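You operate a simulated robot arm through the tools that you are given. There is no shell and no other tool.

The job below is to be done with a simulated robot arm. You get a single attempt, and the scene is never put back.

Task
Get the orange bowl from the mill-side top drawer and give it three portions of flakes.
Fine: half a turn is a portion; shut the drawer; bowl on the grey mat; spill nothing.

Only the result counts: the job must be done as asked and must still hold three seconds after the hand-in. Knocking over, shifting, dropping, spilling or breaking anything else fails it.

Robot
A 7-joint arm with a two-finger parallel gripper, fixed in place. Base frame: the origin is at the foot of the arm, x ahead of it, y to its left, z up. Units: mm, rad, N and s.
With the tool pointing down near the work surface it reaches from about 340 to 780 mm from the base axis. Its first joint turns from -2.897 to 2.897 rad. Payload 3.91 kg.
The TCP is the grasp point between the finger pads, 30 mm short of the fingertips. In the tool frame z runs along the fingers and y along their closing line. The gripper opens to 110 mm. The fingers are 20 mm wide and 10 mm thick; the gripper's body (48 by 112 mm) begins 55 mm behind the TCP.
Orientation is that of the tool frame in the base frame, as a unit quaternion [x, y, z, w]. With the fingers straight down and closing along the base's y, the tool's x points along the base's -x, its y along +y and its z along -z.

Tools
- The arm moves only by the tool jog_arm. Its argument "moves" is a list of rows, each an object (a shift or turn left out is 0, a gripper value left out holds the last) with "angular": the turn, a rotation vector about the tool's x, y, z in units of 6 degrees (1.0 is 6 degrees), a list of three; "delta_pos": the shift along the tool's x, y, z in units of 20 mm (1.0 is 20 mm), a list of three; "jaw": the finger opening in cm, from 0 to 11. In form: [{"angular": [rx, ry, rz], "delta_pos": [x, y, z], "jaw": jaw}, ...]. A call has 1 to 20 rows; each row shifts and turns the commanded pose from where the row before left it, along the tool's axes as they then stand. A call with a number of a shift or a turn outside -1 to 1 is refused whole. Rows are played at 5 a second. More than 50 mm and 0.15 rad between two rows, or a gripper value outside its range, and nothing of the call is played. Where a pose cannot be reached the arm comes as near as it can. A force on the tool above 90 N (or 10 N above the force at the start of the call, whichever is more), or a blocked arm, ends the call early, and 0.2 s more pass. The fingers move at their own pace (about 153 mm/s each) and stop on an object; they squeeze with about 30 N. The grip force told is the motor's: it shows also when the fingers shut on nothing. Time passes only in rows, and 0.2 s behind the last, so rows that do not move let the fingers close. The reply holds the time, the measured pose of the TCP, the force on the tool along the base axes, the opening and the grip force, in the units named above and with some noise, with the torque about the TCP (base axes, N m) and any sound that the robot's microphone picked up, and new pictures: "show" is both (left out), scene, wrist or none.
- Cameras (640 x 400 px; columns grow to the right, rows downward): "scene" is fixed at [406.2, -659.3, 1576.6]; the picture's right is [0.97, 0.23, 0.00], its down [0.08, -0.34, -0.94] and it looks along [-0.22, 0.91, -0.35] (base axes); focal length 370 px, centre (320, 200). "wrist" rides on the gripper at [77, 7, -114] in the tool frame; the picture's right is [-0.09, 1.00, 0.00], its down [-0.80, -0.07, -0.59] and it looks along [-0.59, -0.05, 0.80] (tool axes); focal length 270 px, centre (320, 200). There is no depth. A picture from a camera that has moved, and an enlarged one, comes with that camera's place and axes in the base frame and with its lens. The place of the scene camera against the robot may be out by one fixed shift of up to 18 mm in any direction.
- raise_lower(by): slides the trunk up (or, below 0, down) by that many mm; the arm rides with it, the base frame stays. It gives what a move gives, with no picture.
- enlarge(camera, box): a new picture of the part [left, top, right, bottom] of that camera's present view, enlarged. No time passes.
- close_job(): hands the job in; it is judged then, once.

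Nothing tells you positions but the pictures and the camera data. Unless the task says otherwise, let go and move clear before handing in.

The tools are called after "Emit:" as a command line: name --argument value ..., lists and objects as JSON in quotes. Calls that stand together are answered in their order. jog_arm: Moves the arm, as the interface text tells. Its arguments: {"type":"object","properties":{"moves":{"type":"array"},"show":{"type":"string","enum":["both","scene","wrist","none"]}},"required":["moves"]} The other tools are called the same way: raise_lower (by) slides the trunk up or down; enlarge (camera, box) takes an enlarged picture of a part of a camera's view; close_job () hands the job in.

At the start:

```text
clock: 0.0
ee_pos: [130.2, 353.3, 1333.7]
orientation: [0.0, 1.0, 0.0, 0.0]
contact_force: [-0.4, 0.0, 0.2]
ft_torque: [0.01, -0.01, 0.0]
grip_width: 109.6
grip_force: 0.0
trunk travel left (down, up): [-550.0, 60.0]
```

scene: 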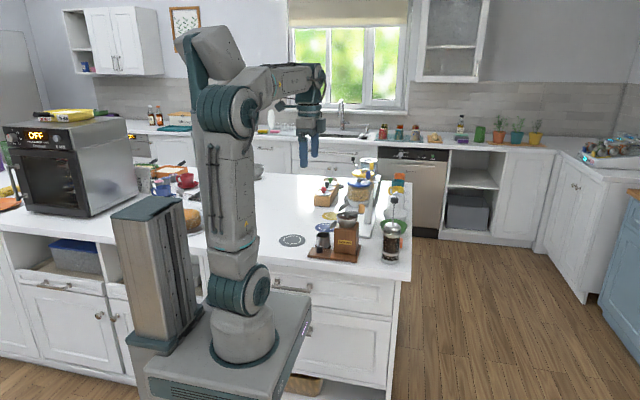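
wrist: 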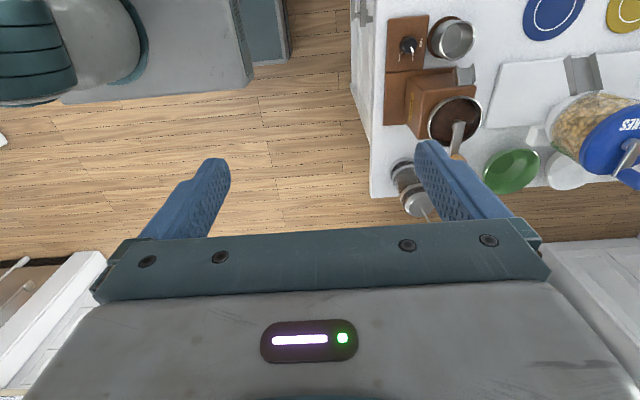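

The island has a coffee mill, a flake dispenser (a jar with "FLAKES" on it) and drawers on the robot's side. I'll enlarge the views to find the drawers, mat and dispenser before moving.

Emit:
enlarge --camera "scene" --box '[240, 150, 440, 275]'

Emit:
enlarge --camera "scene" --box '[240, 240, 440, 400]'

Emit:
enlarge --camera "scene" --box '[0, 90, 240, 240]'

Emit:
enlarge --camera "wrist" --box '[340, 0, 640, 200]'

Emit:
enlarge --camera "scene" --box '[0, 210, 240, 400]'

```text
3.20 times, centred on (340, 212) of scene
camera zoom: at [406.2, -659.3, 1576.6], right [0.97, 0.23, 0.0], down [0.08, -0.34, -0.94], along [-0.22, 0.91, -0.35], focal length 1182 px, centre (256, 160)
```

zoom: 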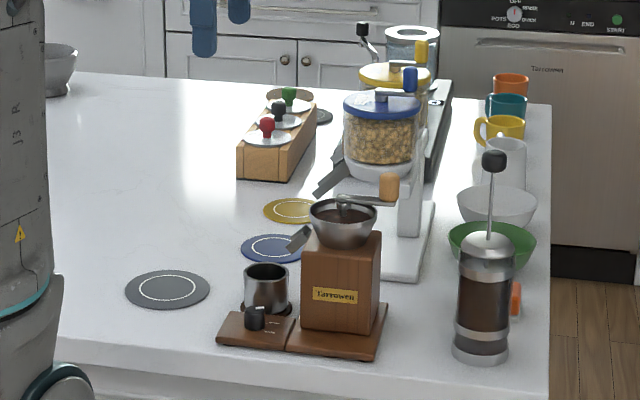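

```text
2.50 times, centred on (340, 320) of scene
camera zoom: at [406.2, -659.3, 1576.6], right [0.97, 0.23, 0.0], down [0.08, -0.34, -0.94], along [-0.22, 0.91, -0.35], focal length 924 px, centre (270, -100)
```

zoom: 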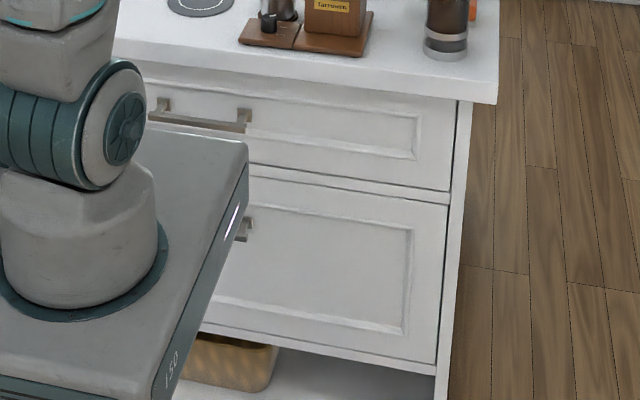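

```text
2.67 times, centred on (120, 165) of scene
camera zoom: at [406.2, -659.3, 1576.6], right [0.97, 0.23, 0.0], down [0.08, -0.34, -0.94], along [-0.22, 0.91, -0.35], focal length 985 px, centre (853, 293)
```

zoom: 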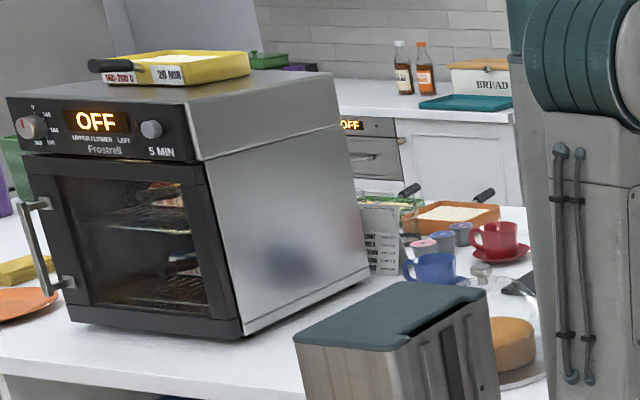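

```text
2.00 times, centred on (490, 100) of wrist
camera zoom: at [54.7, 360.9, 1448.4], right [0.09, 1.0, 0.0], down [0.8, -0.07, 0.59], along [0.59, -0.05, -0.8], focal length 541 px, centre (-20, 400)
```

zoom: 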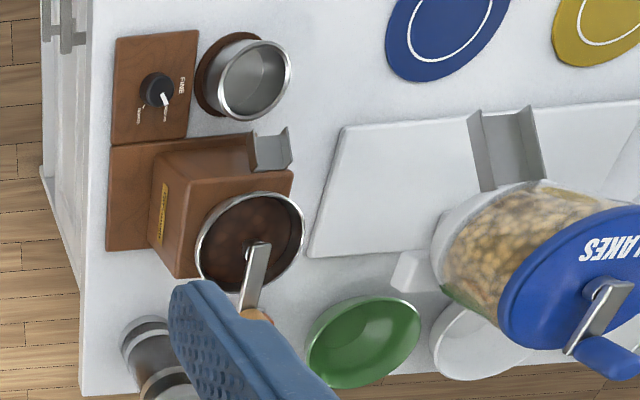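

```text
2.11 times, centred on (120, 305) of scene
camera zoom: at [406.2, -659.3, 1576.6], right [0.97, 0.23, 0.0], down [0.08, -0.34, -0.94], along [-0.22, 0.91, -0.35], focal length 778 px, centre (741, -21)
```

zoom: 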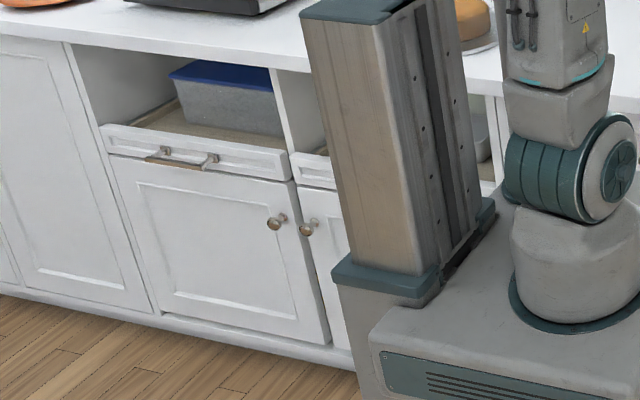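

The island counter top is at about z=920, with its front face at y≈450 facing the robot, and the mill drawer handle is near (40, 420, 820). I'll turn the tool so the wrist camera faces the island (+y) and survey it.

Emit:
jog_arm --moves '[{"angular": [0, 0, -1]}, {"angular": [0, 0, -1]}, {"angular": [0, 0, -1]}, {"angular": [0, 0, -1]}, {"angular": [0, 0, -1]}, {"angular": [0, 0, -1]}, {"angular": [0, 0, -1]}, {"angular": [0, 0, -1]}, {"angular": [0, 0, -1]}, {"angular": [0, 0, -1]}, {"angular": [0, 0, -1]}, {"angular": [0, 0, -1]}, {"angular": [0, 0, -1]}, {"angular": [0, 0, -1]}, {"angular": [0, 0, -1]}]' --show "both"

```text
clock: 3.2
ee_pos: [129.3, 353.4, 1332.8]
orientation: [0.708, -0.706, 0.0, 0.0]
contact_force: [-0.1, 0.1, 0.3]
ft_torque: [0.01, 0.03, 0.03]
grip_width: 110.1
grip_force: 0.1
trunk travel left (down, up): [-550.0, 60.0]
camera wrist: at [124.4, 277.2, 1447.7], right [-1.0, 0.09, 0.0], down [0.07, 0.8, 0.59], along [0.05, 0.59, -0.8], focal length 270 px, centre (320, 200)
```

scene: 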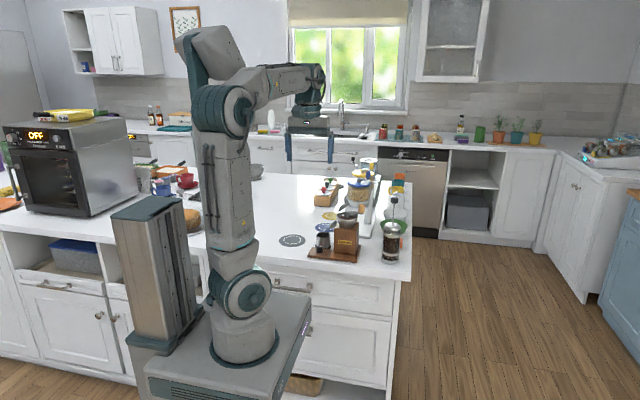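
wrist: 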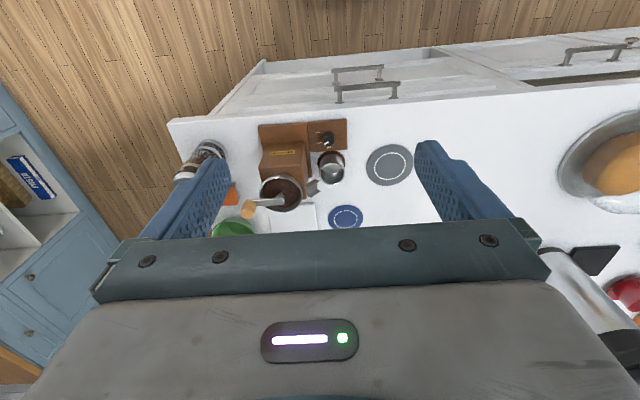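

The wrist view shows the drawer handles near the top of the image (straight below) plus the grey and blue mats. I'll enlarge both views for precise measurements.

Emit:
enlarge --camera "wrist" --box '[160, 40, 420, 240]'

Emit:
enlarge --camera "wrist" --box '[300, 20, 640, 230]'

Emit:
enlarge --camera "scene" --box '[270, 225, 420, 330]'

Emit:
enlarge --camera "scene" --box '[310, 150, 420, 220]'

```text
2.00 times, centred on (290, 140) of wrist
camera zoom: at [124.4, 277.2, 1447.7], right [-1.0, 0.09, 0.0], down [0.07, 0.8, 0.59], along [0.05, 0.59, -0.8], focal length 541 px, centre (380, 320)
```

zoom: 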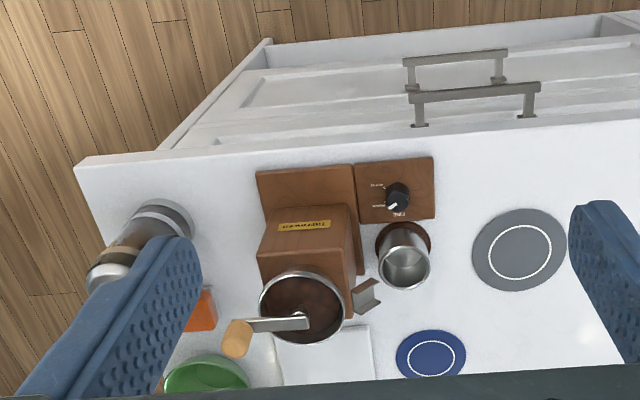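

```text
1.88 times, centred on (470, 125) of wrist
camera zoom: at [124.4, 277.2, 1447.7], right [-1.0, 0.09, 0.0], down [0.07, 0.8, 0.59], along [0.05, 0.59, -0.8], focal length 509 px, centre (38, 341)
```

zoom: 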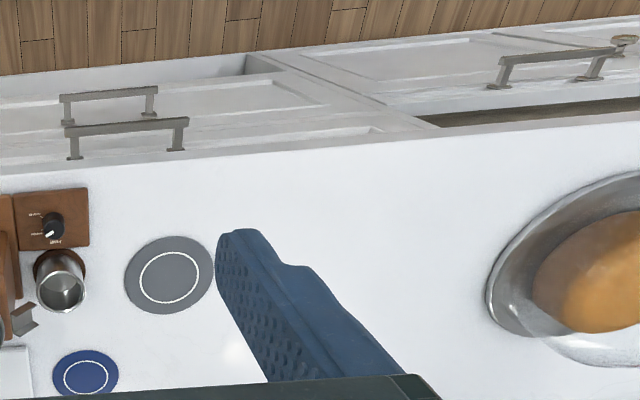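

```text
3.81 times, centred on (345, 278) of scene
camera zoom: at [406.2, -659.3, 1576.6], right [0.97, 0.23, 0.0], down [0.08, -0.34, -0.94], along [-0.22, 0.91, -0.35], focal length 1407 px, centre (225, -95)
```

zoom: 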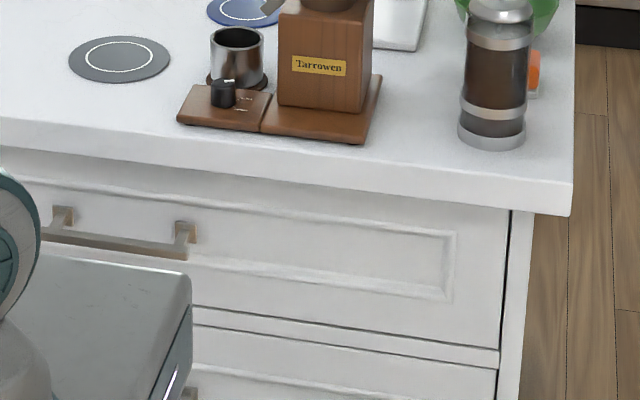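

```text
5.71 times, centred on (365, 185) of scene
camera zoom: at [406.2, -659.3, 1576.6], right [0.97, 0.23, 0.0], down [0.08, -0.34, -0.94], along [-0.22, 0.91, -0.35], focal length 2111 px, centre (63, 286)
```

zoom: 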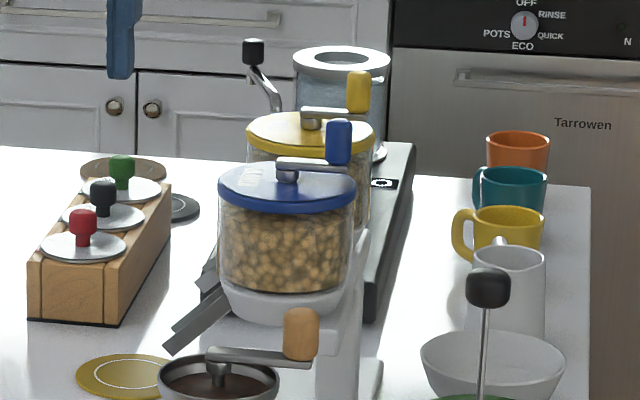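

The mill drawer's handle bar spans x from -43 to 104 at y≈441, z≈797, tucked under the counter edge. The flake dispenser's crank hub is near (233, 732, 1130). I'll move the tool over the counter for a closer look at the dispensers and mats.

Emit:
jog_arm --moves '[{"delta_pos": [-1, 0, 0]}, {"delta_pos": [-1, 0, 0]}, {"delta_pos": [-1, 0, 0]}, {"delta_pos": [-1, 0, 0]}, {"delta_pos": [-1, 0, 0]}, {"delta_pos": [-1, 0, 0]}, {"delta_pos": [-1, 0, 0]}, {"delta_pos": [-1, 0, 0]}, {"delta_pos": [-1, 0, 0]}, {"delta_pos": [-1, 0, 0]}]' --show "both"

```text
clock: 5.4
ee_pos: [131.9, 555.2, 1331.6]
orientation: [-0.707, 0.707, 0.0, -0.001]
contact_force: [-1.1, 1.3, -0.5]
ft_torque: [-0.03, 0.0, 0.0]
grip_width: 110.0
grip_force: 0.1
trunk travel left (down, up): [-550.0, 60.0]
camera wrist: at [125.1, 478.1, 1447.0], right [-1.0, 0.09, 0.0], down [0.07, 0.8, 0.59], along [0.05, 0.59, -0.8], focal length 270 px, centre (320, 200)
```

scene: 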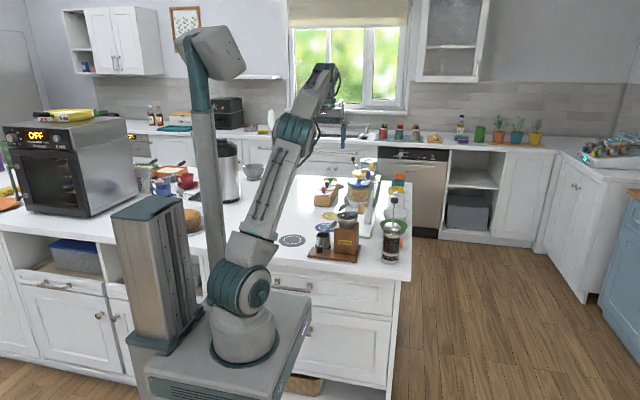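
wrist: 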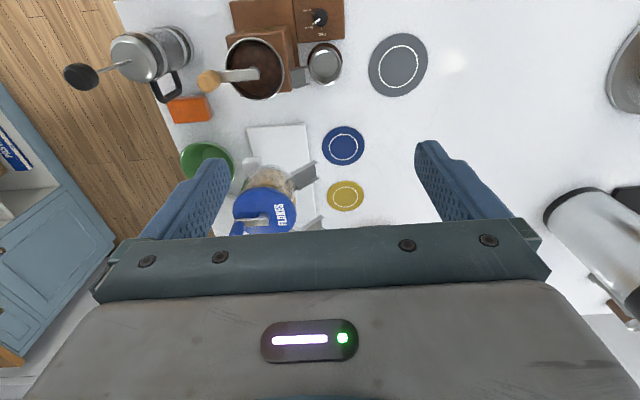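

The arm now reaches over the counter, and the mats, mill, dispensers and French press are all visible. I'll zoom in for measurements.

Emit:
enlarge --camera "wrist" --box '[160, 100, 360, 240]'

Emit:
enlarge --camera "wrist" --box '[180, 0, 480, 190]'

Emit:
enlarge --camera "scene" --box '[300, 140, 420, 215]'

Emit:
enlarge --camera "scene" --box '[110, 180, 340, 400]'

```text
2.86 times, centred on (260, 170) of wrist
camera zoom: at [125.1, 478.1, 1447.0], right [-1.0, 0.09, 0.0], down [0.07, 0.8, 0.59], along [0.05, 0.59, -0.8], focal length 772 px, centre (491, 286)
```

zoom: 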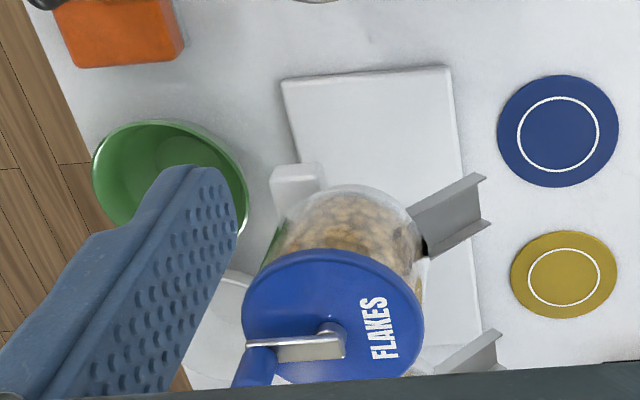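

```text
2.11 times, centred on (330, 95) of wrist
camera zoom: at [125.1, 478.1, 1447.0], right [-1.0, 0.09, 0.0], down [0.07, 0.8, 0.59], along [0.05, 0.59, -0.8], focal length 569 px, centre (299, 421)
```

zoom: 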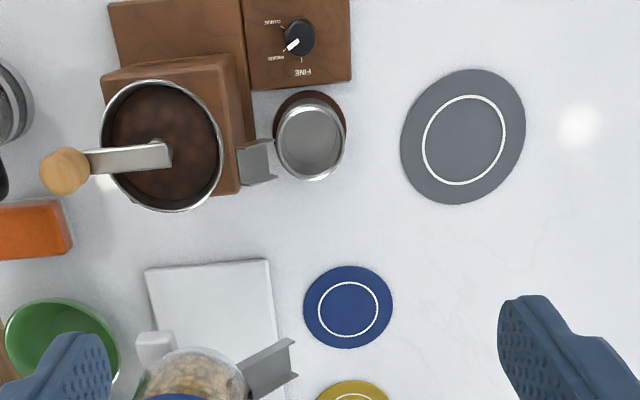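

```text
5.33 times, centred on (360, 178) of scene
camera zoom: at [406.2, -659.3, 1576.6], right [0.97, 0.23, 0.0], down [0.08, -0.34, -0.94], along [-0.22, 0.91, -0.35], focal length 1970 px, centre (107, 320)
```

zoom: 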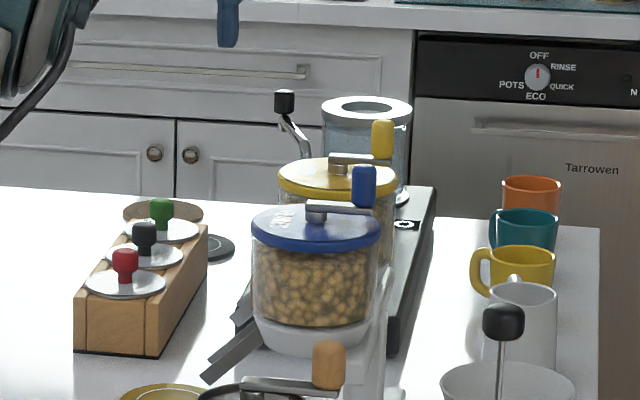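

```text
1.82 times, centred on (225, 290) of scene
camera zoom: at [406.2, -659.3, 1576.6], right [0.97, 0.23, 0.0], down [0.08, -0.34, -0.94], along [-0.22, 0.91, -0.35], focal length 672 px, centre (493, 36)
```

zoom: 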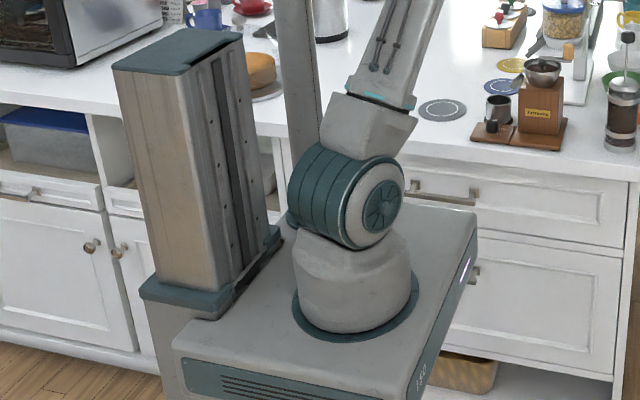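

Measured so far: grey mat (-4, 580), blue mat (98, 730), flake chute outlet (150, 738, 991), and crank hub (233, 733) with its knob about 40 mm toward +x. I'll retract and then lower the trunk, so the carriage sits below the drawer before I open it.

Emit:
jog_arm --moves '[{"delta_pos": [1, 0, 0]}, {"delta_pos": [1, 0, 0]}, {"delta_pos": [1, 0, 0]}, {"delta_pos": [1, 0, 0]}, {"delta_pos": [1, 0, 0]}, {"delta_pos": [1, 0, 0]}, {"delta_pos": [1, 0, 0]}, {"delta_pos": [1, 0, 0]}, {"delta_pos": [1, 0, 0]}, {"delta_pos": [1, 0, 0]}, {"delta_pos": [1, 0, 0]}]' --show "none"

Emit:
raise_lower --by -150

Emit:
jog_arm --moves '[{"delta_pos": [0, 0, 0]}]' --show "both"

```text
clock: 7.8
ee_pos: [129.6, 332.5, 1332.9]
orientation: [0.708, -0.707, 0.0, 0.0]
contact_force: [-0.2, -0.3, -0.6]
ft_torque: [0.03, 0.0, 0.0]
grip_width: 109.9
grip_force: 0.1
trunk travel left (down, up): [-550.0, 60.0]
```

```text
clock: 9.6
ee_pos: [129.0, 332.9, 1183.2]
orientation: [0.707, -0.707, 0.0, 0.0]
contact_force: [0.3, -0.5, 0.1]
ft_torque: [0.02, -0.04, -0.01]
grip_width: 110.1
grip_force: 0.1
trunk travel left (down, up): [-400.0, 210.0]
```

```text
clock: 9.9
ee_pos: [130.7, 333.5, 1183.8]
orientation: [-0.707, 0.707, 0.0, 0.0]
contact_force: [0.2, -0.3, 0.4]
ft_torque: [0.01, 0.01, -0.01]
grip_width: 110.2
grip_force: 0.0
trunk travel left (down, up): [-400.0, 210.0]
camera wrist: at [124.7, 256.0, 1297.7], right [-1.0, 0.09, 0.0], down [0.07, 0.8, 0.59], along [0.05, 0.59, -0.8], focal length 270 px, centre (320, 200)
```

scene: 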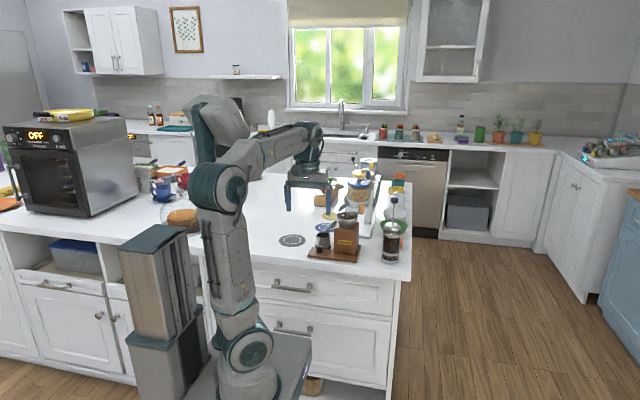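
wrist: 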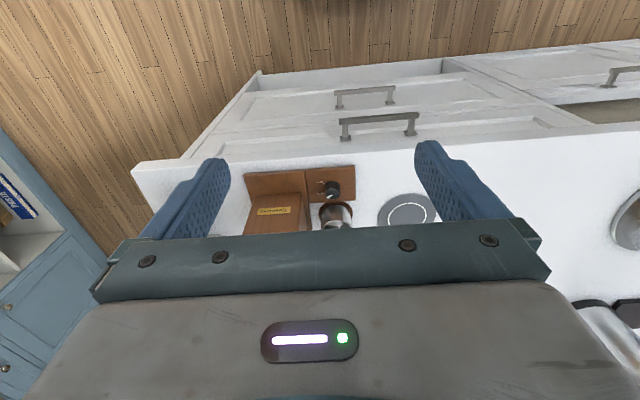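

The trunk lowered fine and the top drawer handle is now fully visible. I'll lower it further, then turn the tool to point horizontally at the drawer.

Emit:
raise_lower --by -130

Emit:
jog_arm --moves '[{"delta_pos": [0, 0, 0]}]' --show "both"

Emit:
enlarge --camera "scene" --box '[230, 250, 420, 400]'

Emit:
enlarge --camera "wrist" --box '[200, 60, 520, 230]'

```text
clock: 11.5
ee_pos: [130.8, 334.3, 1051.8]
orientation: [-0.707, 0.707, 0.0, 0.001]
contact_force: [0.3, 0.8, 0.3]
ft_torque: [0.04, -0.02, 0.01]
grip_width: 110.0
grip_force: 0.0
trunk travel left (down, up): [-270.0, 340.0]
```

```text
clock: 11.9
ee_pos: [131.3, 333.5, 1053.0]
orientation: [-0.707, 0.708, 0.0, 0.0]
contact_force: [-0.4, 0.1, -0.2]
ft_torque: [0.02, 0.0, -0.01]
grip_width: 109.8
grip_force: 0.0
trunk travel left (down, up): [-270.0, 340.0]
camera wrist: at [124.7, 256.0, 1167.7], right [-1.0, 0.09, 0.0], down [0.07, 0.8, 0.59], along [0.05, 0.59, -0.8], focal length 270 px, centre (320, 200)
```

scene: 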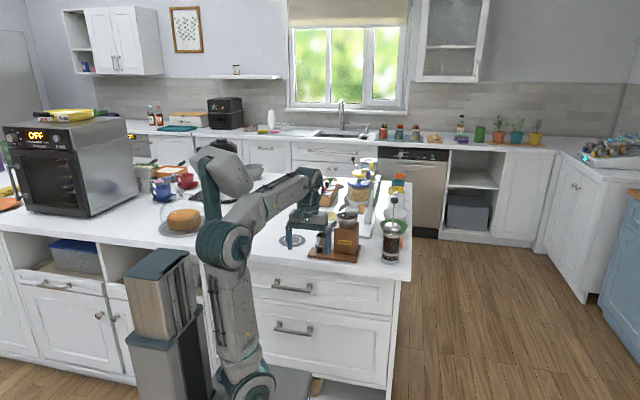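
wrist: 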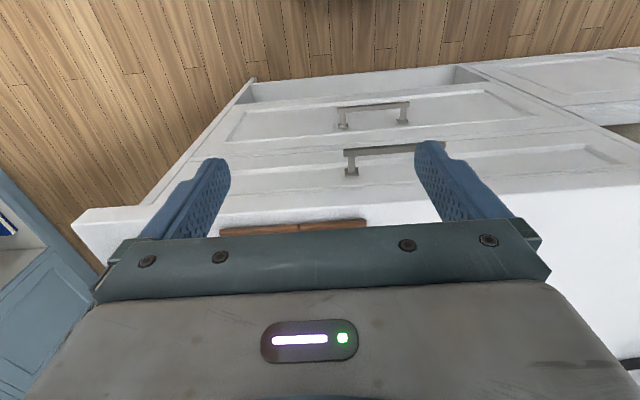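

```text
2.67 times, centred on (325, 325) of scene
camera zoom: at [406.2, -659.3, 1576.6], right [0.97, 0.23, 0.0], down [0.08, -0.34, -0.94], along [-0.22, 0.91, -0.35], focal length 985 px, centre (307, -133)
```

zoom: 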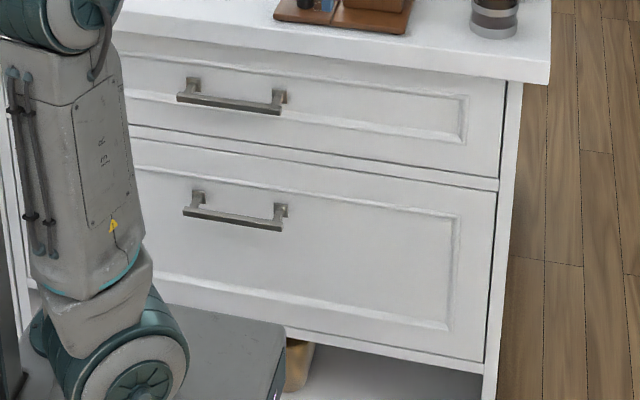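

```text
2.00 times, centred on (360, 145) of wrist
camera zoom: at [124.7, 256.0, 1167.7], right [-1.0, 0.09, 0.0], down [0.07, 0.8, 0.59], along [0.05, 0.59, -0.8], focal length 541 px, centre (240, 310)
```

zoom: 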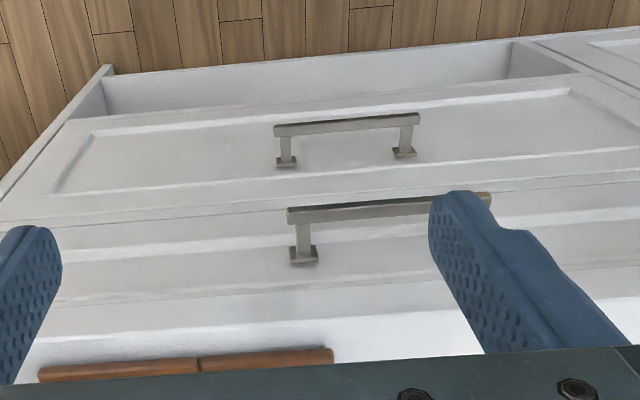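

The handle bar is confirmed at y≈440, z≈802, x from -42 to 104. I'll pitch the tool to point horizontally toward +y here in open space.

Emit:
jog_arm --moves '[{"angular": [0, -1, 0]}, {"angular": [0, -1, 0]}, {"angular": [0, -1, 0]}, {"angular": [0, -1, 0]}, {"angular": [0, -1, 0]}, {"angular": [0, -1, 0]}, {"angular": [0, -1, 0]}, {"angular": [0, -1, 0]}, {"angular": [0, -1, 0]}, {"angular": [0, -1, 0]}, {"angular": [0, -1, 0]}, {"angular": [0, -1, 0]}, {"angular": [0, -1, 0]}, {"angular": [0, -1, 0]}, {"angular": [0, -1, 0]}]' --show "both"

```text
clock: 15.1
ee_pos: [134.0, 337.9, 1063.1]
orientation: [-0.5, 0.501, 0.499, 0.499]
contact_force: [-1.0, 0.7, 0.3]
ft_torque: [0.01, -0.01, -0.03]
grip_width: 110.2
grip_force: 0.1
out of reach, approached as far as the arm can: row 15
trunk travel left (down, up): [-270.0, 340.0]
camera wrist: at [127.9, 224.0, 986.4], right [-1.0, 0.0, 0.09], down [0.07, -0.59, 0.8], along [0.05, 0.8, 0.59], focal length 270 px, centre (320, 200)
```

scene: 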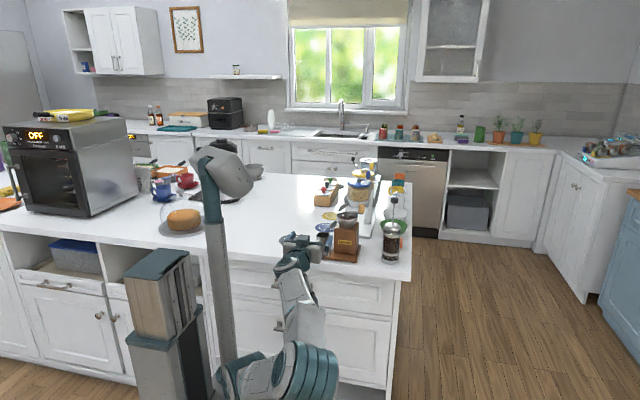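
wrist: 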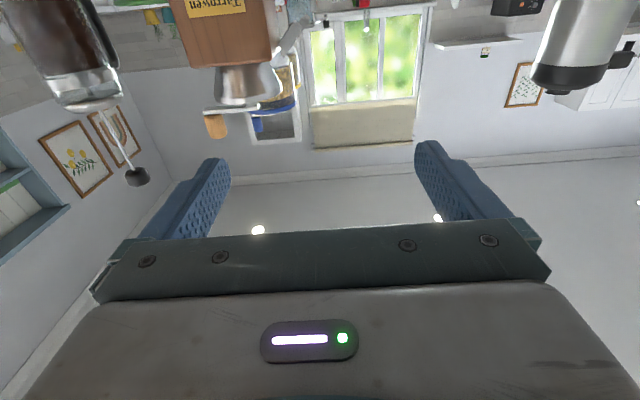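

The tool is now horizontal and about 10 mm short of its target, at the inner edge of reach. I'll move it forward a little and roll it so the fingers close vertically around the bar.

Emit:
jog_arm --moves '[{"delta_pos": [0, 0, 1]}, {"delta_pos": [0, 0, 1]}, {"angular": [0, 0, 1]}, {"angular": [0, 0, 1]}, {"angular": [0, 0, 1]}, {"angular": [0, 0, 1]}, {"angular": [0, 0, 1]}, {"angular": [0, 0, 1]}, {"angular": [0, 0, 1]}, {"angular": [0, 0, 1]}, {"angular": [0, 0, 1]}, {"angular": [0, 0, 1]}, {"angular": [0, 0, 1]}, {"angular": [0, 0, 1]}, {"angular": [0, 0, 1]}, {"angular": [0, 0, 1]}, {"angular": [0, 0, 1]}]' --show "both"

```text
clock: 18.7
ee_pos: [134.2, 379.3, 1064.4]
orientation: [0.0, 0.707, 0.707, 0.0]
contact_force: [0.1, -0.3, -0.1]
ft_torque: [0.0, -0.01, 0.02]
grip_width: 110.1
grip_force: 0.0
trunk travel left (down, up): [-270.0, 340.0]
camera wrist: at [58.2, 264.3, 1071.5], right [0.09, 0.0, 1.0], down [0.8, -0.59, -0.07], along [0.59, 0.8, -0.05], focal length 270 px, centre (320, 200)
```

scene: 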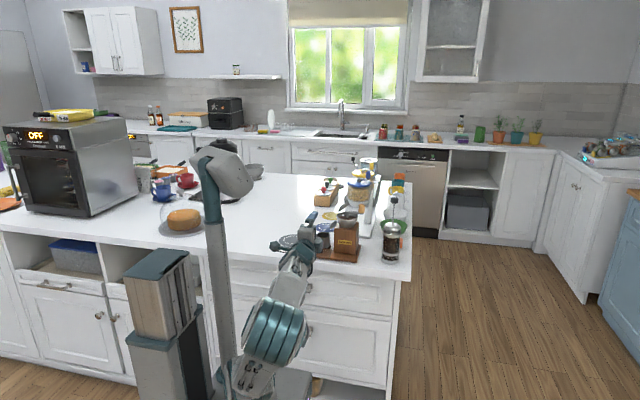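
wrist: 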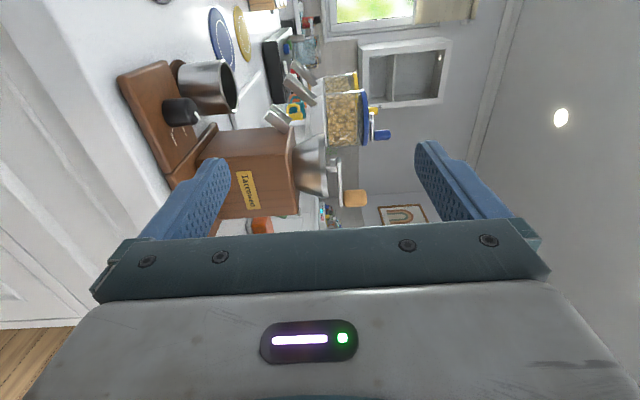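

The tool is horizontal with its fingers closing vertically. I'll shift to x≈70, set the jaw to about 5 cm and lower the trunk so the TCP is at handle height.

Emit:
jog_arm --moves '[{"delta_pos": [0.8, 0, 0], "jaw": 5}, {"delta_pos": [0.8, 0, 0]}, {"delta_pos": [0.8, 0, 0]}, {"delta_pos": [0.8, 0, 0]}]' --show "none"

Emit:
raise_lower --by -200

Emit:
jog_arm --moves '[{"delta_pos": [0, 0, 0]}]' --show "both"

```text
clock: 19.7
ee_pos: [70.3, 379.9, 1064.6]
orientation: [0.0, 0.707, 0.707, 0.0]
contact_force: [0.1, -0.2, -0.4]
ft_torque: [-0.04, -0.01, 0.0]
grip_width: 50.1
grip_force: 0.0
trunk travel left (down, up): [-270.0, 340.0]
```

```text
clock: 21.9
ee_pos: [71.0, 380.2, 865.5]
orientation: [0.0, 0.708, 0.707, 0.0]
contact_force: [-0.1, -0.4, -0.2]
ft_torque: [-0.01, 0.01, 0.02]
grip_width: 50.1
grip_force: 0.1
trunk travel left (down, up): [-70.0, 540.0]
```

```text
clock: 22.3
ee_pos: [70.0, 380.1, 863.2]
orientation: [-0.001, 0.707, 0.707, -0.001]
contact_force: [-0.4, 0.6, 0.5]
ft_torque: [-0.01, -0.02, 0.0]
grip_width: 50.2
grip_force: 0.0
trunk travel left (down, up): [-70.0, 540.0]
camera wrist: at [-5.5, 264.8, 871.4], right [0.09, 0.0, 1.0], down [0.8, -0.59, -0.07], along [0.59, 0.8, -0.05], focal length 270 px, centre (320, 200)
```

scene: 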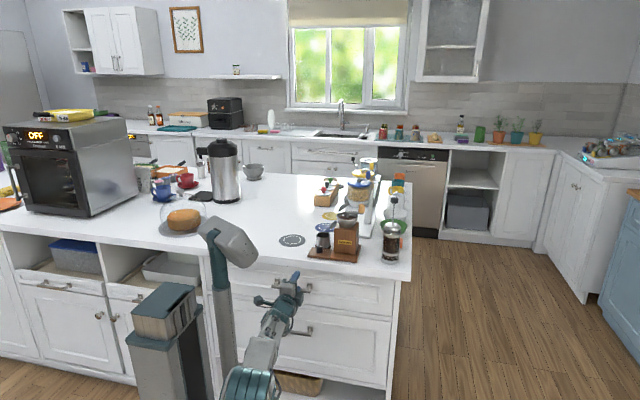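
wrist: 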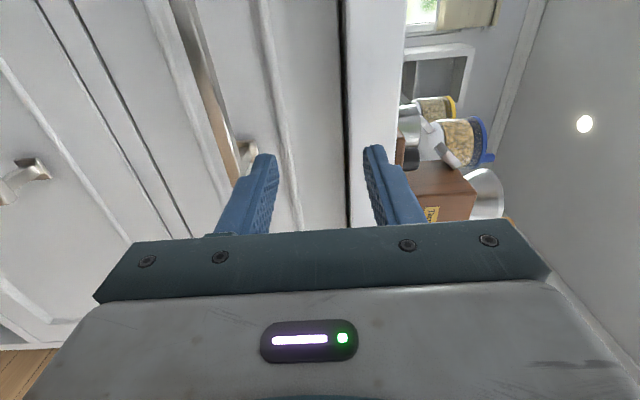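

The gripper sits just above handle height, and the bar is visible in the wrist view. I'll enlarge it to measure the bar's exact height.

Emit:
enlarge --camera "wrist" --box '[140, 60, 340, 190]'

Emit:
enlarge --camera "scene" --box '[220, 250, 340, 330]'

```text
3.08 times, centred on (240, 125) of wrist
camera zoom: at [-5.5, 264.8, 871.4], right [0.09, 0.0, 1.0], down [0.8, -0.59, -0.07], along [0.59, 0.8, -0.05], focal length 832 px, centre (566, 431)
```

zoom: 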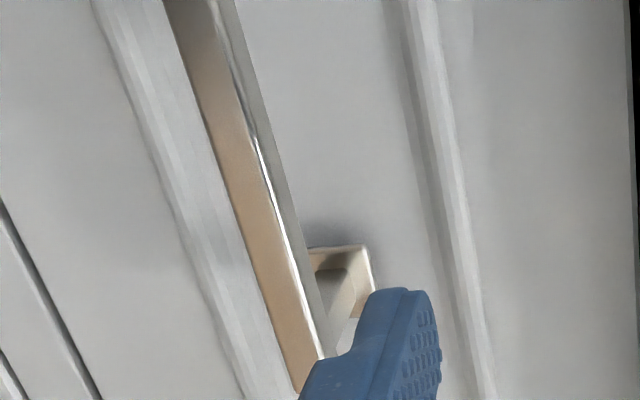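

```text
5.00 times, centred on (280, 290) of scene
camera zoom: at [406.2, -659.3, 1576.6], right [0.97, 0.23, 0.0], down [0.08, -0.34, -0.94], along [-0.22, 0.91, -0.35], focal length 1847 px, centre (520, -250)
```

zoom: 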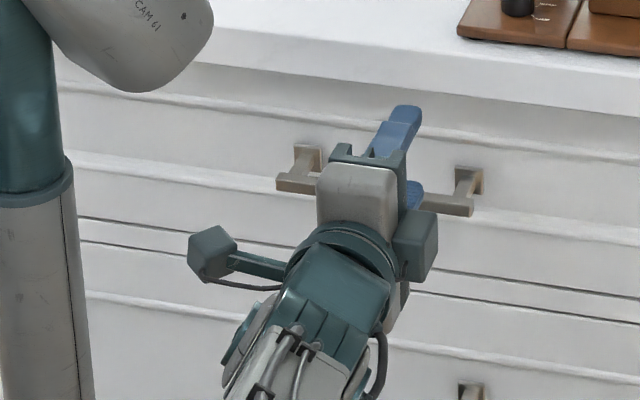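

The bar is about 10 mm tall and centred near z=800. I'll lower the trunk 63 mm to line up, then move forward around it.

Emit:
raise_lower --by -63

Emit:
jog_arm --moves '[{"delta_pos": [0, 0, 0.75]}, {"delta_pos": [0, 0, 0.75]}, {"delta_pos": [0, 0, 0]}]' --show "both"

Emit:
enlarge --camera "wrist" --box '[200, 80, 440, 240]'

```text
clock: 23.3
ee_pos: [71.4, 379.2, 801.0]
orientation: [0.001, 0.707, 0.707, 0.0]
contact_force: [0.6, -0.9, -0.3]
ft_torque: [0.02, 0.0, 0.03]
grip_width: 49.9
grip_force: 0.0
trunk travel left (down, up): [-7.0, 603.0]
```

```text
clock: 24.1
ee_pos: [70.4, 409.1, 802.1]
orientation: [0.0, 0.707, 0.707, 0.001]
contact_force: [0.1, -0.7, 0.0]
ft_torque: [0.01, 0.0, 0.0]
grip_width: 50.1
grip_force: 0.0
trunk travel left (down, up): [-7.0, 603.0]
camera wrist: at [-5.0, 293.9, 809.6], right [0.09, 0.0, 1.0], down [0.8, -0.59, -0.07], along [0.59, 0.8, -0.05], focal length 270 px, centre (320, 200)
```

scene: 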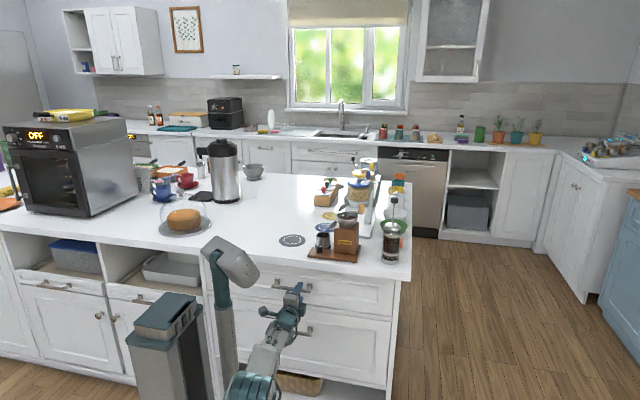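
wrist: 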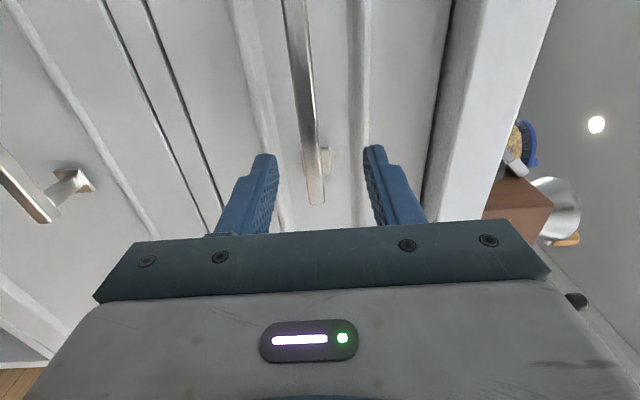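

```text
2.50 times, centred on (320, 160) of wrist
camera zoom: at [-5.0, 293.9, 809.6], right [0.09, 0.0, 1.0], down [0.8, -0.59, -0.07], along [0.59, 0.8, -0.05], focal length 676 px, centre (320, 300)
```

zoom: 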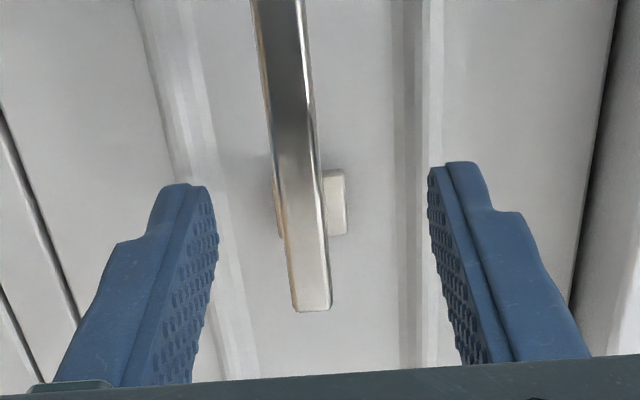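

The bar is centred between the fingers. I'll move forward 20 mm and close on it.

Emit:
jog_arm --moves '[{"delta_pos": [0, 0, 0.5]}, {"delta_pos": [0, 0, 0.5]}, {"delta_pos": [0, 0, 0], "jaw": 0}, {"delta_pos": [0, 0, 0]}, {"delta_pos": [0, 0, 0]}]' --show "both"

```text
clock: 25.3
ee_pos: [70.7, 431.1, 797.9]
orientation: [0.0, 0.711, 0.703, 0.0]
contact_force: [0.4, -6.3, -35.7]
ft_torque: [-0.14, 0.18, -0.37]
grip_width: 10.9
grip_force: 45.2
trunk travel left (down, up): [-7.0, 603.0]
camera wrist: at [-5.3, 315.2, 806.4], right [0.09, 0.01, 1.0], down [0.8, -0.59, -0.06], along [0.59, 0.8, -0.06], focal length 270 px, centre (320, 200)
```

scene: 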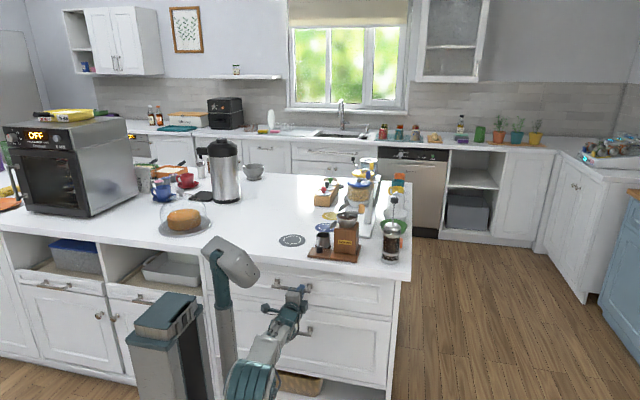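
wrist: 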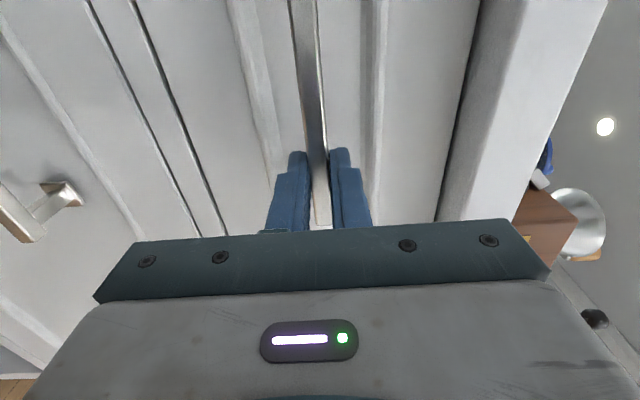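

I have the bar gripped (10.9 mm), but the arm is about 4 mm high and pulling on it. I'll relieve that and pull the drawer a first stretch.

Emit:
jog_arm --moves '[{"delta_pos": [0, -0.18, 0]}, {"delta_pos": [0, 0, -0.4]}, {"delta_pos": [0, 0, -0.5]}, {"delta_pos": [0, 0, -0.5]}, {"delta_pos": [0, 0, -0.5]}]' --show "both"

```text
clock: 26.5
ee_pos: [70.0, 391.6, 796.1]
orientation: [-0.001, 0.707, 0.708, 0.001]
contact_force: [2.2, -0.6, -15.4]
ft_torque: [-0.15, -0.04, 0.52]
grip_width: 10.8
grip_force: 45.1
trunk travel left (down, up): [-7.0, 603.0]
camera wrist: at [-5.5, 277.0, 804.9], right [0.09, 0.0, 1.0], down [0.8, -0.6, -0.07], along [0.59, 0.8, -0.05], focal length 270 px, centre (320, 200)
```

scene: 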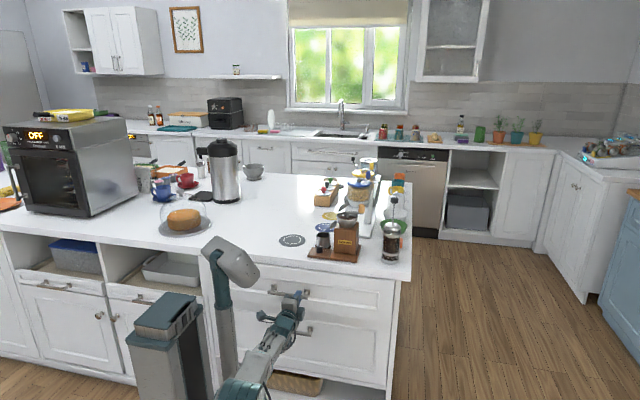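
wrist: 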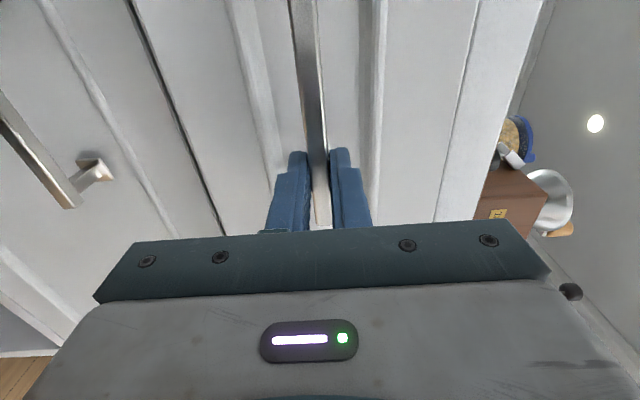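

The drawer is sliding out with low force and has opened about 38 mm. I'll keep pulling.

Emit:
jog_arm --moves '[{"delta_pos": [0, -0.07, -0.6]}, {"delta_pos": [0, 0, -0.6]}, {"delta_pos": [0, 0, -0.6]}, {"delta_pos": [0, 0, -0.6]}, {"delta_pos": [0, 0, -0.6]}]' --show "both"

```text
clock: 27.7
ee_pos: [70.2, 341.6, 798.2]
orientation: [-0.001, 0.719, 0.695, -0.001]
contact_force: [-2.0, -0.3, -57.7]
ft_torque: [-0.24, 0.15, -1.12]
grip_width: 11.2
grip_force: 44.8
out of reach, approached as far as the arm can: row 3, 4, 5
trunk travel left (down, up): [-7.0, 603.0]
camera wrist: at [-4.9, 226.9, 808.8], right [0.09, 0.03, 1.0], down [0.8, -0.59, -0.05], along [0.59, 0.8, -0.08], focal length 270 px, centre (320, 200)
```

scene: 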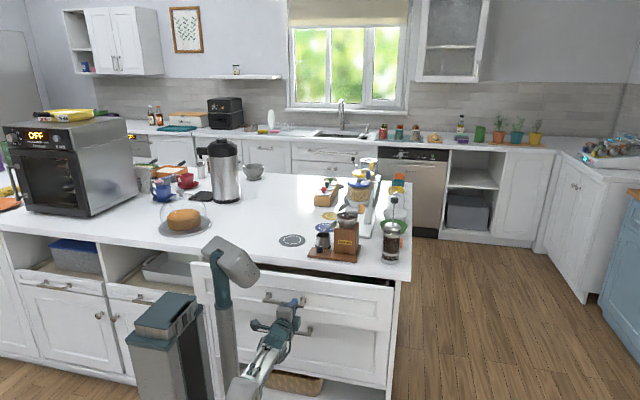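
wrist: 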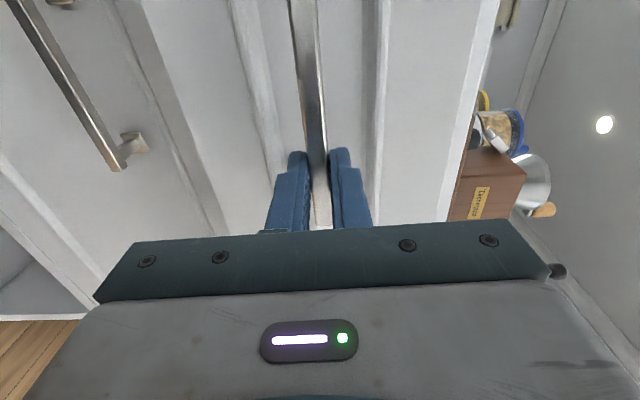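

The drawer is open about 88 mm and the arm has hit its inner reach limit here. I'll open the jaw and slide off sideways (+x), so I can re-grip the drawer front from above.

Emit:
jog_arm --moves '[{"delta_pos": [0, 0, 0], "jaw": 4}, {"delta_pos": [0, 0, 0]}, {"delta_pos": [0, 0, 0]}]' --show "wrist"

```text
clock: 28.5
ee_pos: [73.1, 340.8, 812.0]
orientation: [0.0, 0.706, 0.708, 0.0]
contact_force: [-0.8, 0.2, 0.2]
ft_torque: [-0.03, 0.0, -0.02]
grip_width: 39.8
grip_force: 0.1
trunk travel left (down, up): [-7.0, 603.0]
camera wrist: at [-3.9, 225.8, 818.2], right [0.09, 0.0, 1.0], down [0.8, -0.6, -0.07], along [0.59, 0.8, -0.05], focal length 270 px, centre (320, 200)
```

wrist: 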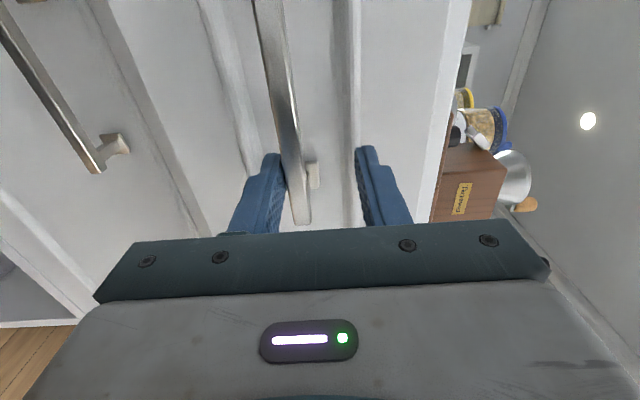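

The lower finger is close under the bar, so I'll centre with the trunk and slide out toward +x.

Emit:
raise_lower --by -6

Emit:
jog_arm --moves '[{"delta_pos": [-0.5, 0, 0]}, {"delta_pos": [-0.75, 0, 0]}, {"delta_pos": [-0.75, 0, 0]}, {"delta_pos": [-0.75, 0, 0]}, {"delta_pos": [-0.75, 0, 0]}, {"delta_pos": [-0.75, 0, 0]}]' --show "both"

```text
clock: 29.1
ee_pos: [71.8, 340.4, 804.0]
orientation: [0.0, 0.708, 0.706, 0.0]
contact_force: [0.1, 0.2, -0.2]
ft_torque: [-0.03, 0.02, 0.0]
grip_width: 39.8
grip_force: 0.1
trunk travel left (down, up): [-1.0, 609.0]
```

```text
clock: 30.5
ee_pos: [155.3, 340.5, 804.0]
orientation: [0.0, 0.708, 0.706, 0.0]
contact_force: [0.2, 0.2, 0.5]
ft_torque: [-0.03, -0.01, 0.0]
grip_width: 40.1
grip_force: 0.0
trunk travel left (down, up): [-1.0, 609.0]
camera wrist: at [79.4, 224.8, 810.9], right [0.09, 0.0, 1.0], down [0.8, -0.59, -0.07], along [0.59, 0.8, -0.05], focal length 270 px, centre (320, 200)
```

scene: 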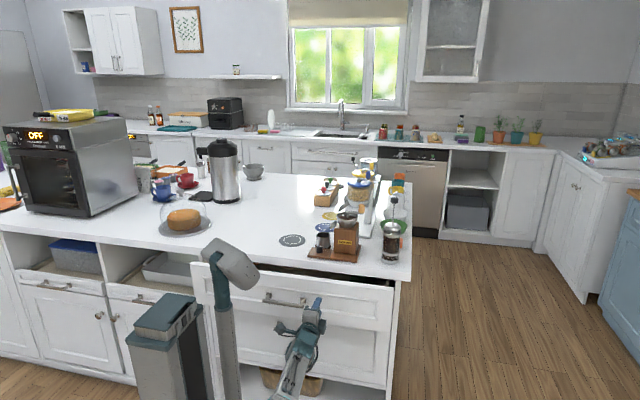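
wrist: 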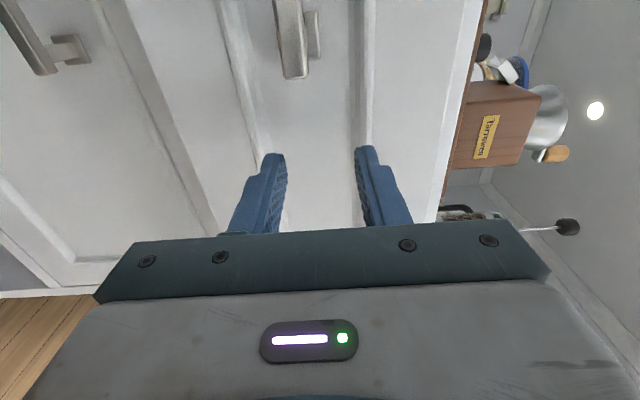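

I'm clear of the handle with the drawer about 88 mm open. I'll raise the trunk (carriage still below the drawer) and pitch the tool back to vertical with the fingers closing along y.

Emit:
raise_lower --by 300

Emit:
jog_arm --moves '[{"angular": [1, 0, 0], "delta_pos": [-0.5, 0, 0]}, {"angular": [1, 0, 0], "delta_pos": [-0.5, 0, 0]}, {"angular": [1, 0, 0], "delta_pos": [-0.5, 0, 0]}, {"angular": [1, 0, 0], "delta_pos": [-0.5, 0, 0]}, {"angular": [1, 0, 0], "delta_pos": [-0.5, 0, 0]}, {"angular": [1, 0, 0], "delta_pos": [-0.5, 0, 0]}, {"angular": [1, 0, 0], "delta_pos": [-0.5, 0, 0]}, {"angular": [1, 0, 0], "delta_pos": [-0.5, 0, 0]}, {"angular": [1, 0, 0], "delta_pos": [-0.5, 0, 0]}, {"angular": [1, 0, 0], "delta_pos": [-0.5, 0, 0]}, {"angular": [1, 0, 0], "delta_pos": [-0.5, 0, 0]}, {"angular": [1, 0, 0], "delta_pos": [-0.5, 0, 0]}, {"angular": [1, 0, 0], "delta_pos": [-0.5, 0, 0]}, {"angular": [1, 0, 0], "delta_pos": [-0.5, 0, 0]}, {"angular": [1, 0, 0], "delta_pos": [-0.5, 0, 0]}]' --show "both"

```text
clock: 33.5
ee_pos: [154.7, 339.0, 1104.3]
orientation: [0.0, 0.708, 0.707, 0.0]
contact_force: [0.0, -0.6, 0.8]
ft_torque: [0.0, 0.01, -0.01]
grip_width: 40.1
grip_force: 0.0
trunk travel left (down, up): [-301.0, 309.0]
```

```text
clock: 36.7
ee_pos: [307.6, 339.4, 1102.4]
orientation: [0.001, 1.0, -0.002, 0.0]
contact_force: [-0.6, -0.9, -0.2]
ft_torque: [0.04, 0.06, 0.02]
grip_width: 39.9
grip_force: 0.1
trunk travel left (down, up): [-301.0, 309.0]
camera wrist: at [231.8, 346.0, 1218.4], right [0.09, 1.0, 0.0], down [0.8, -0.07, 0.6], along [0.59, -0.06, -0.8], focal length 270 px, centre (320, 200)
```

scene: 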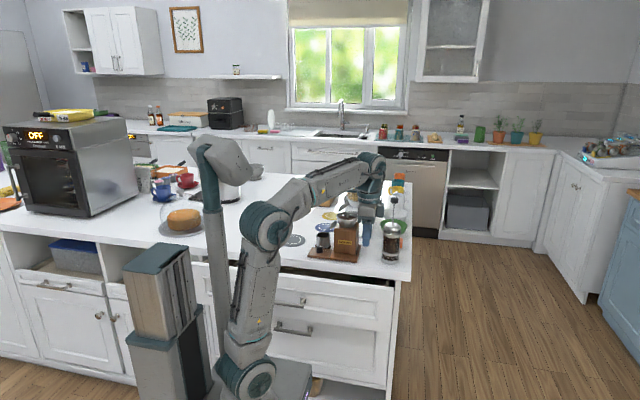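
wrist: 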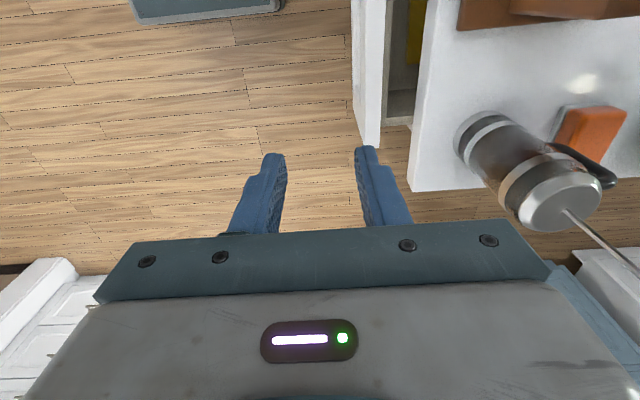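

The tool is vertical, and I can see the drawer front's edge and a bit of its interior. I'll enlarge to measure the panel's top edge.

Emit:
enlarge --camera "wrist" --box '[300, 0, 480, 200]'

Emit:
enlarge --camera "scene" --box '[250, 230, 420, 350]'

```text
2.00 times, centred on (390, 100) of wrist
camera zoom: at [231.8, 346.0, 1218.4], right [0.09, 1.0, 0.0], down [0.8, -0.07, 0.6], along [0.59, -0.06, -0.8], focal length 541 px, centre (180, 400)
```

zoom: 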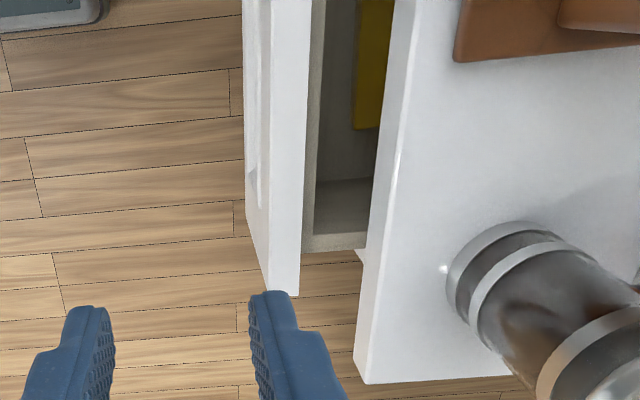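

```text
3.33 times, centred on (335, 290) of scene
camera zoom: at [406.2, -659.3, 1576.6], right [0.97, 0.23, 0.0], down [0.08, -0.34, -0.94], along [-0.22, 0.91, -0.35], focal length 1232 px, centre (270, -100)
```

zoom: 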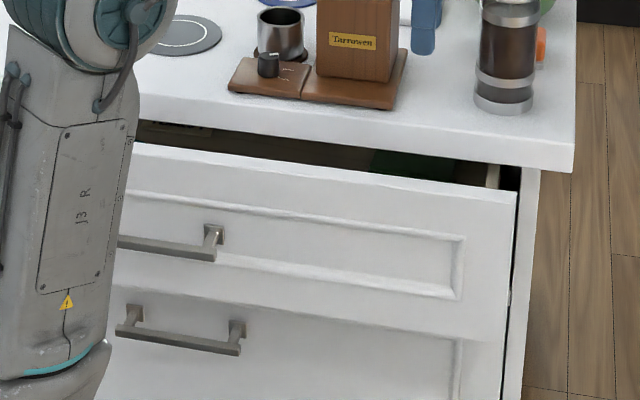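

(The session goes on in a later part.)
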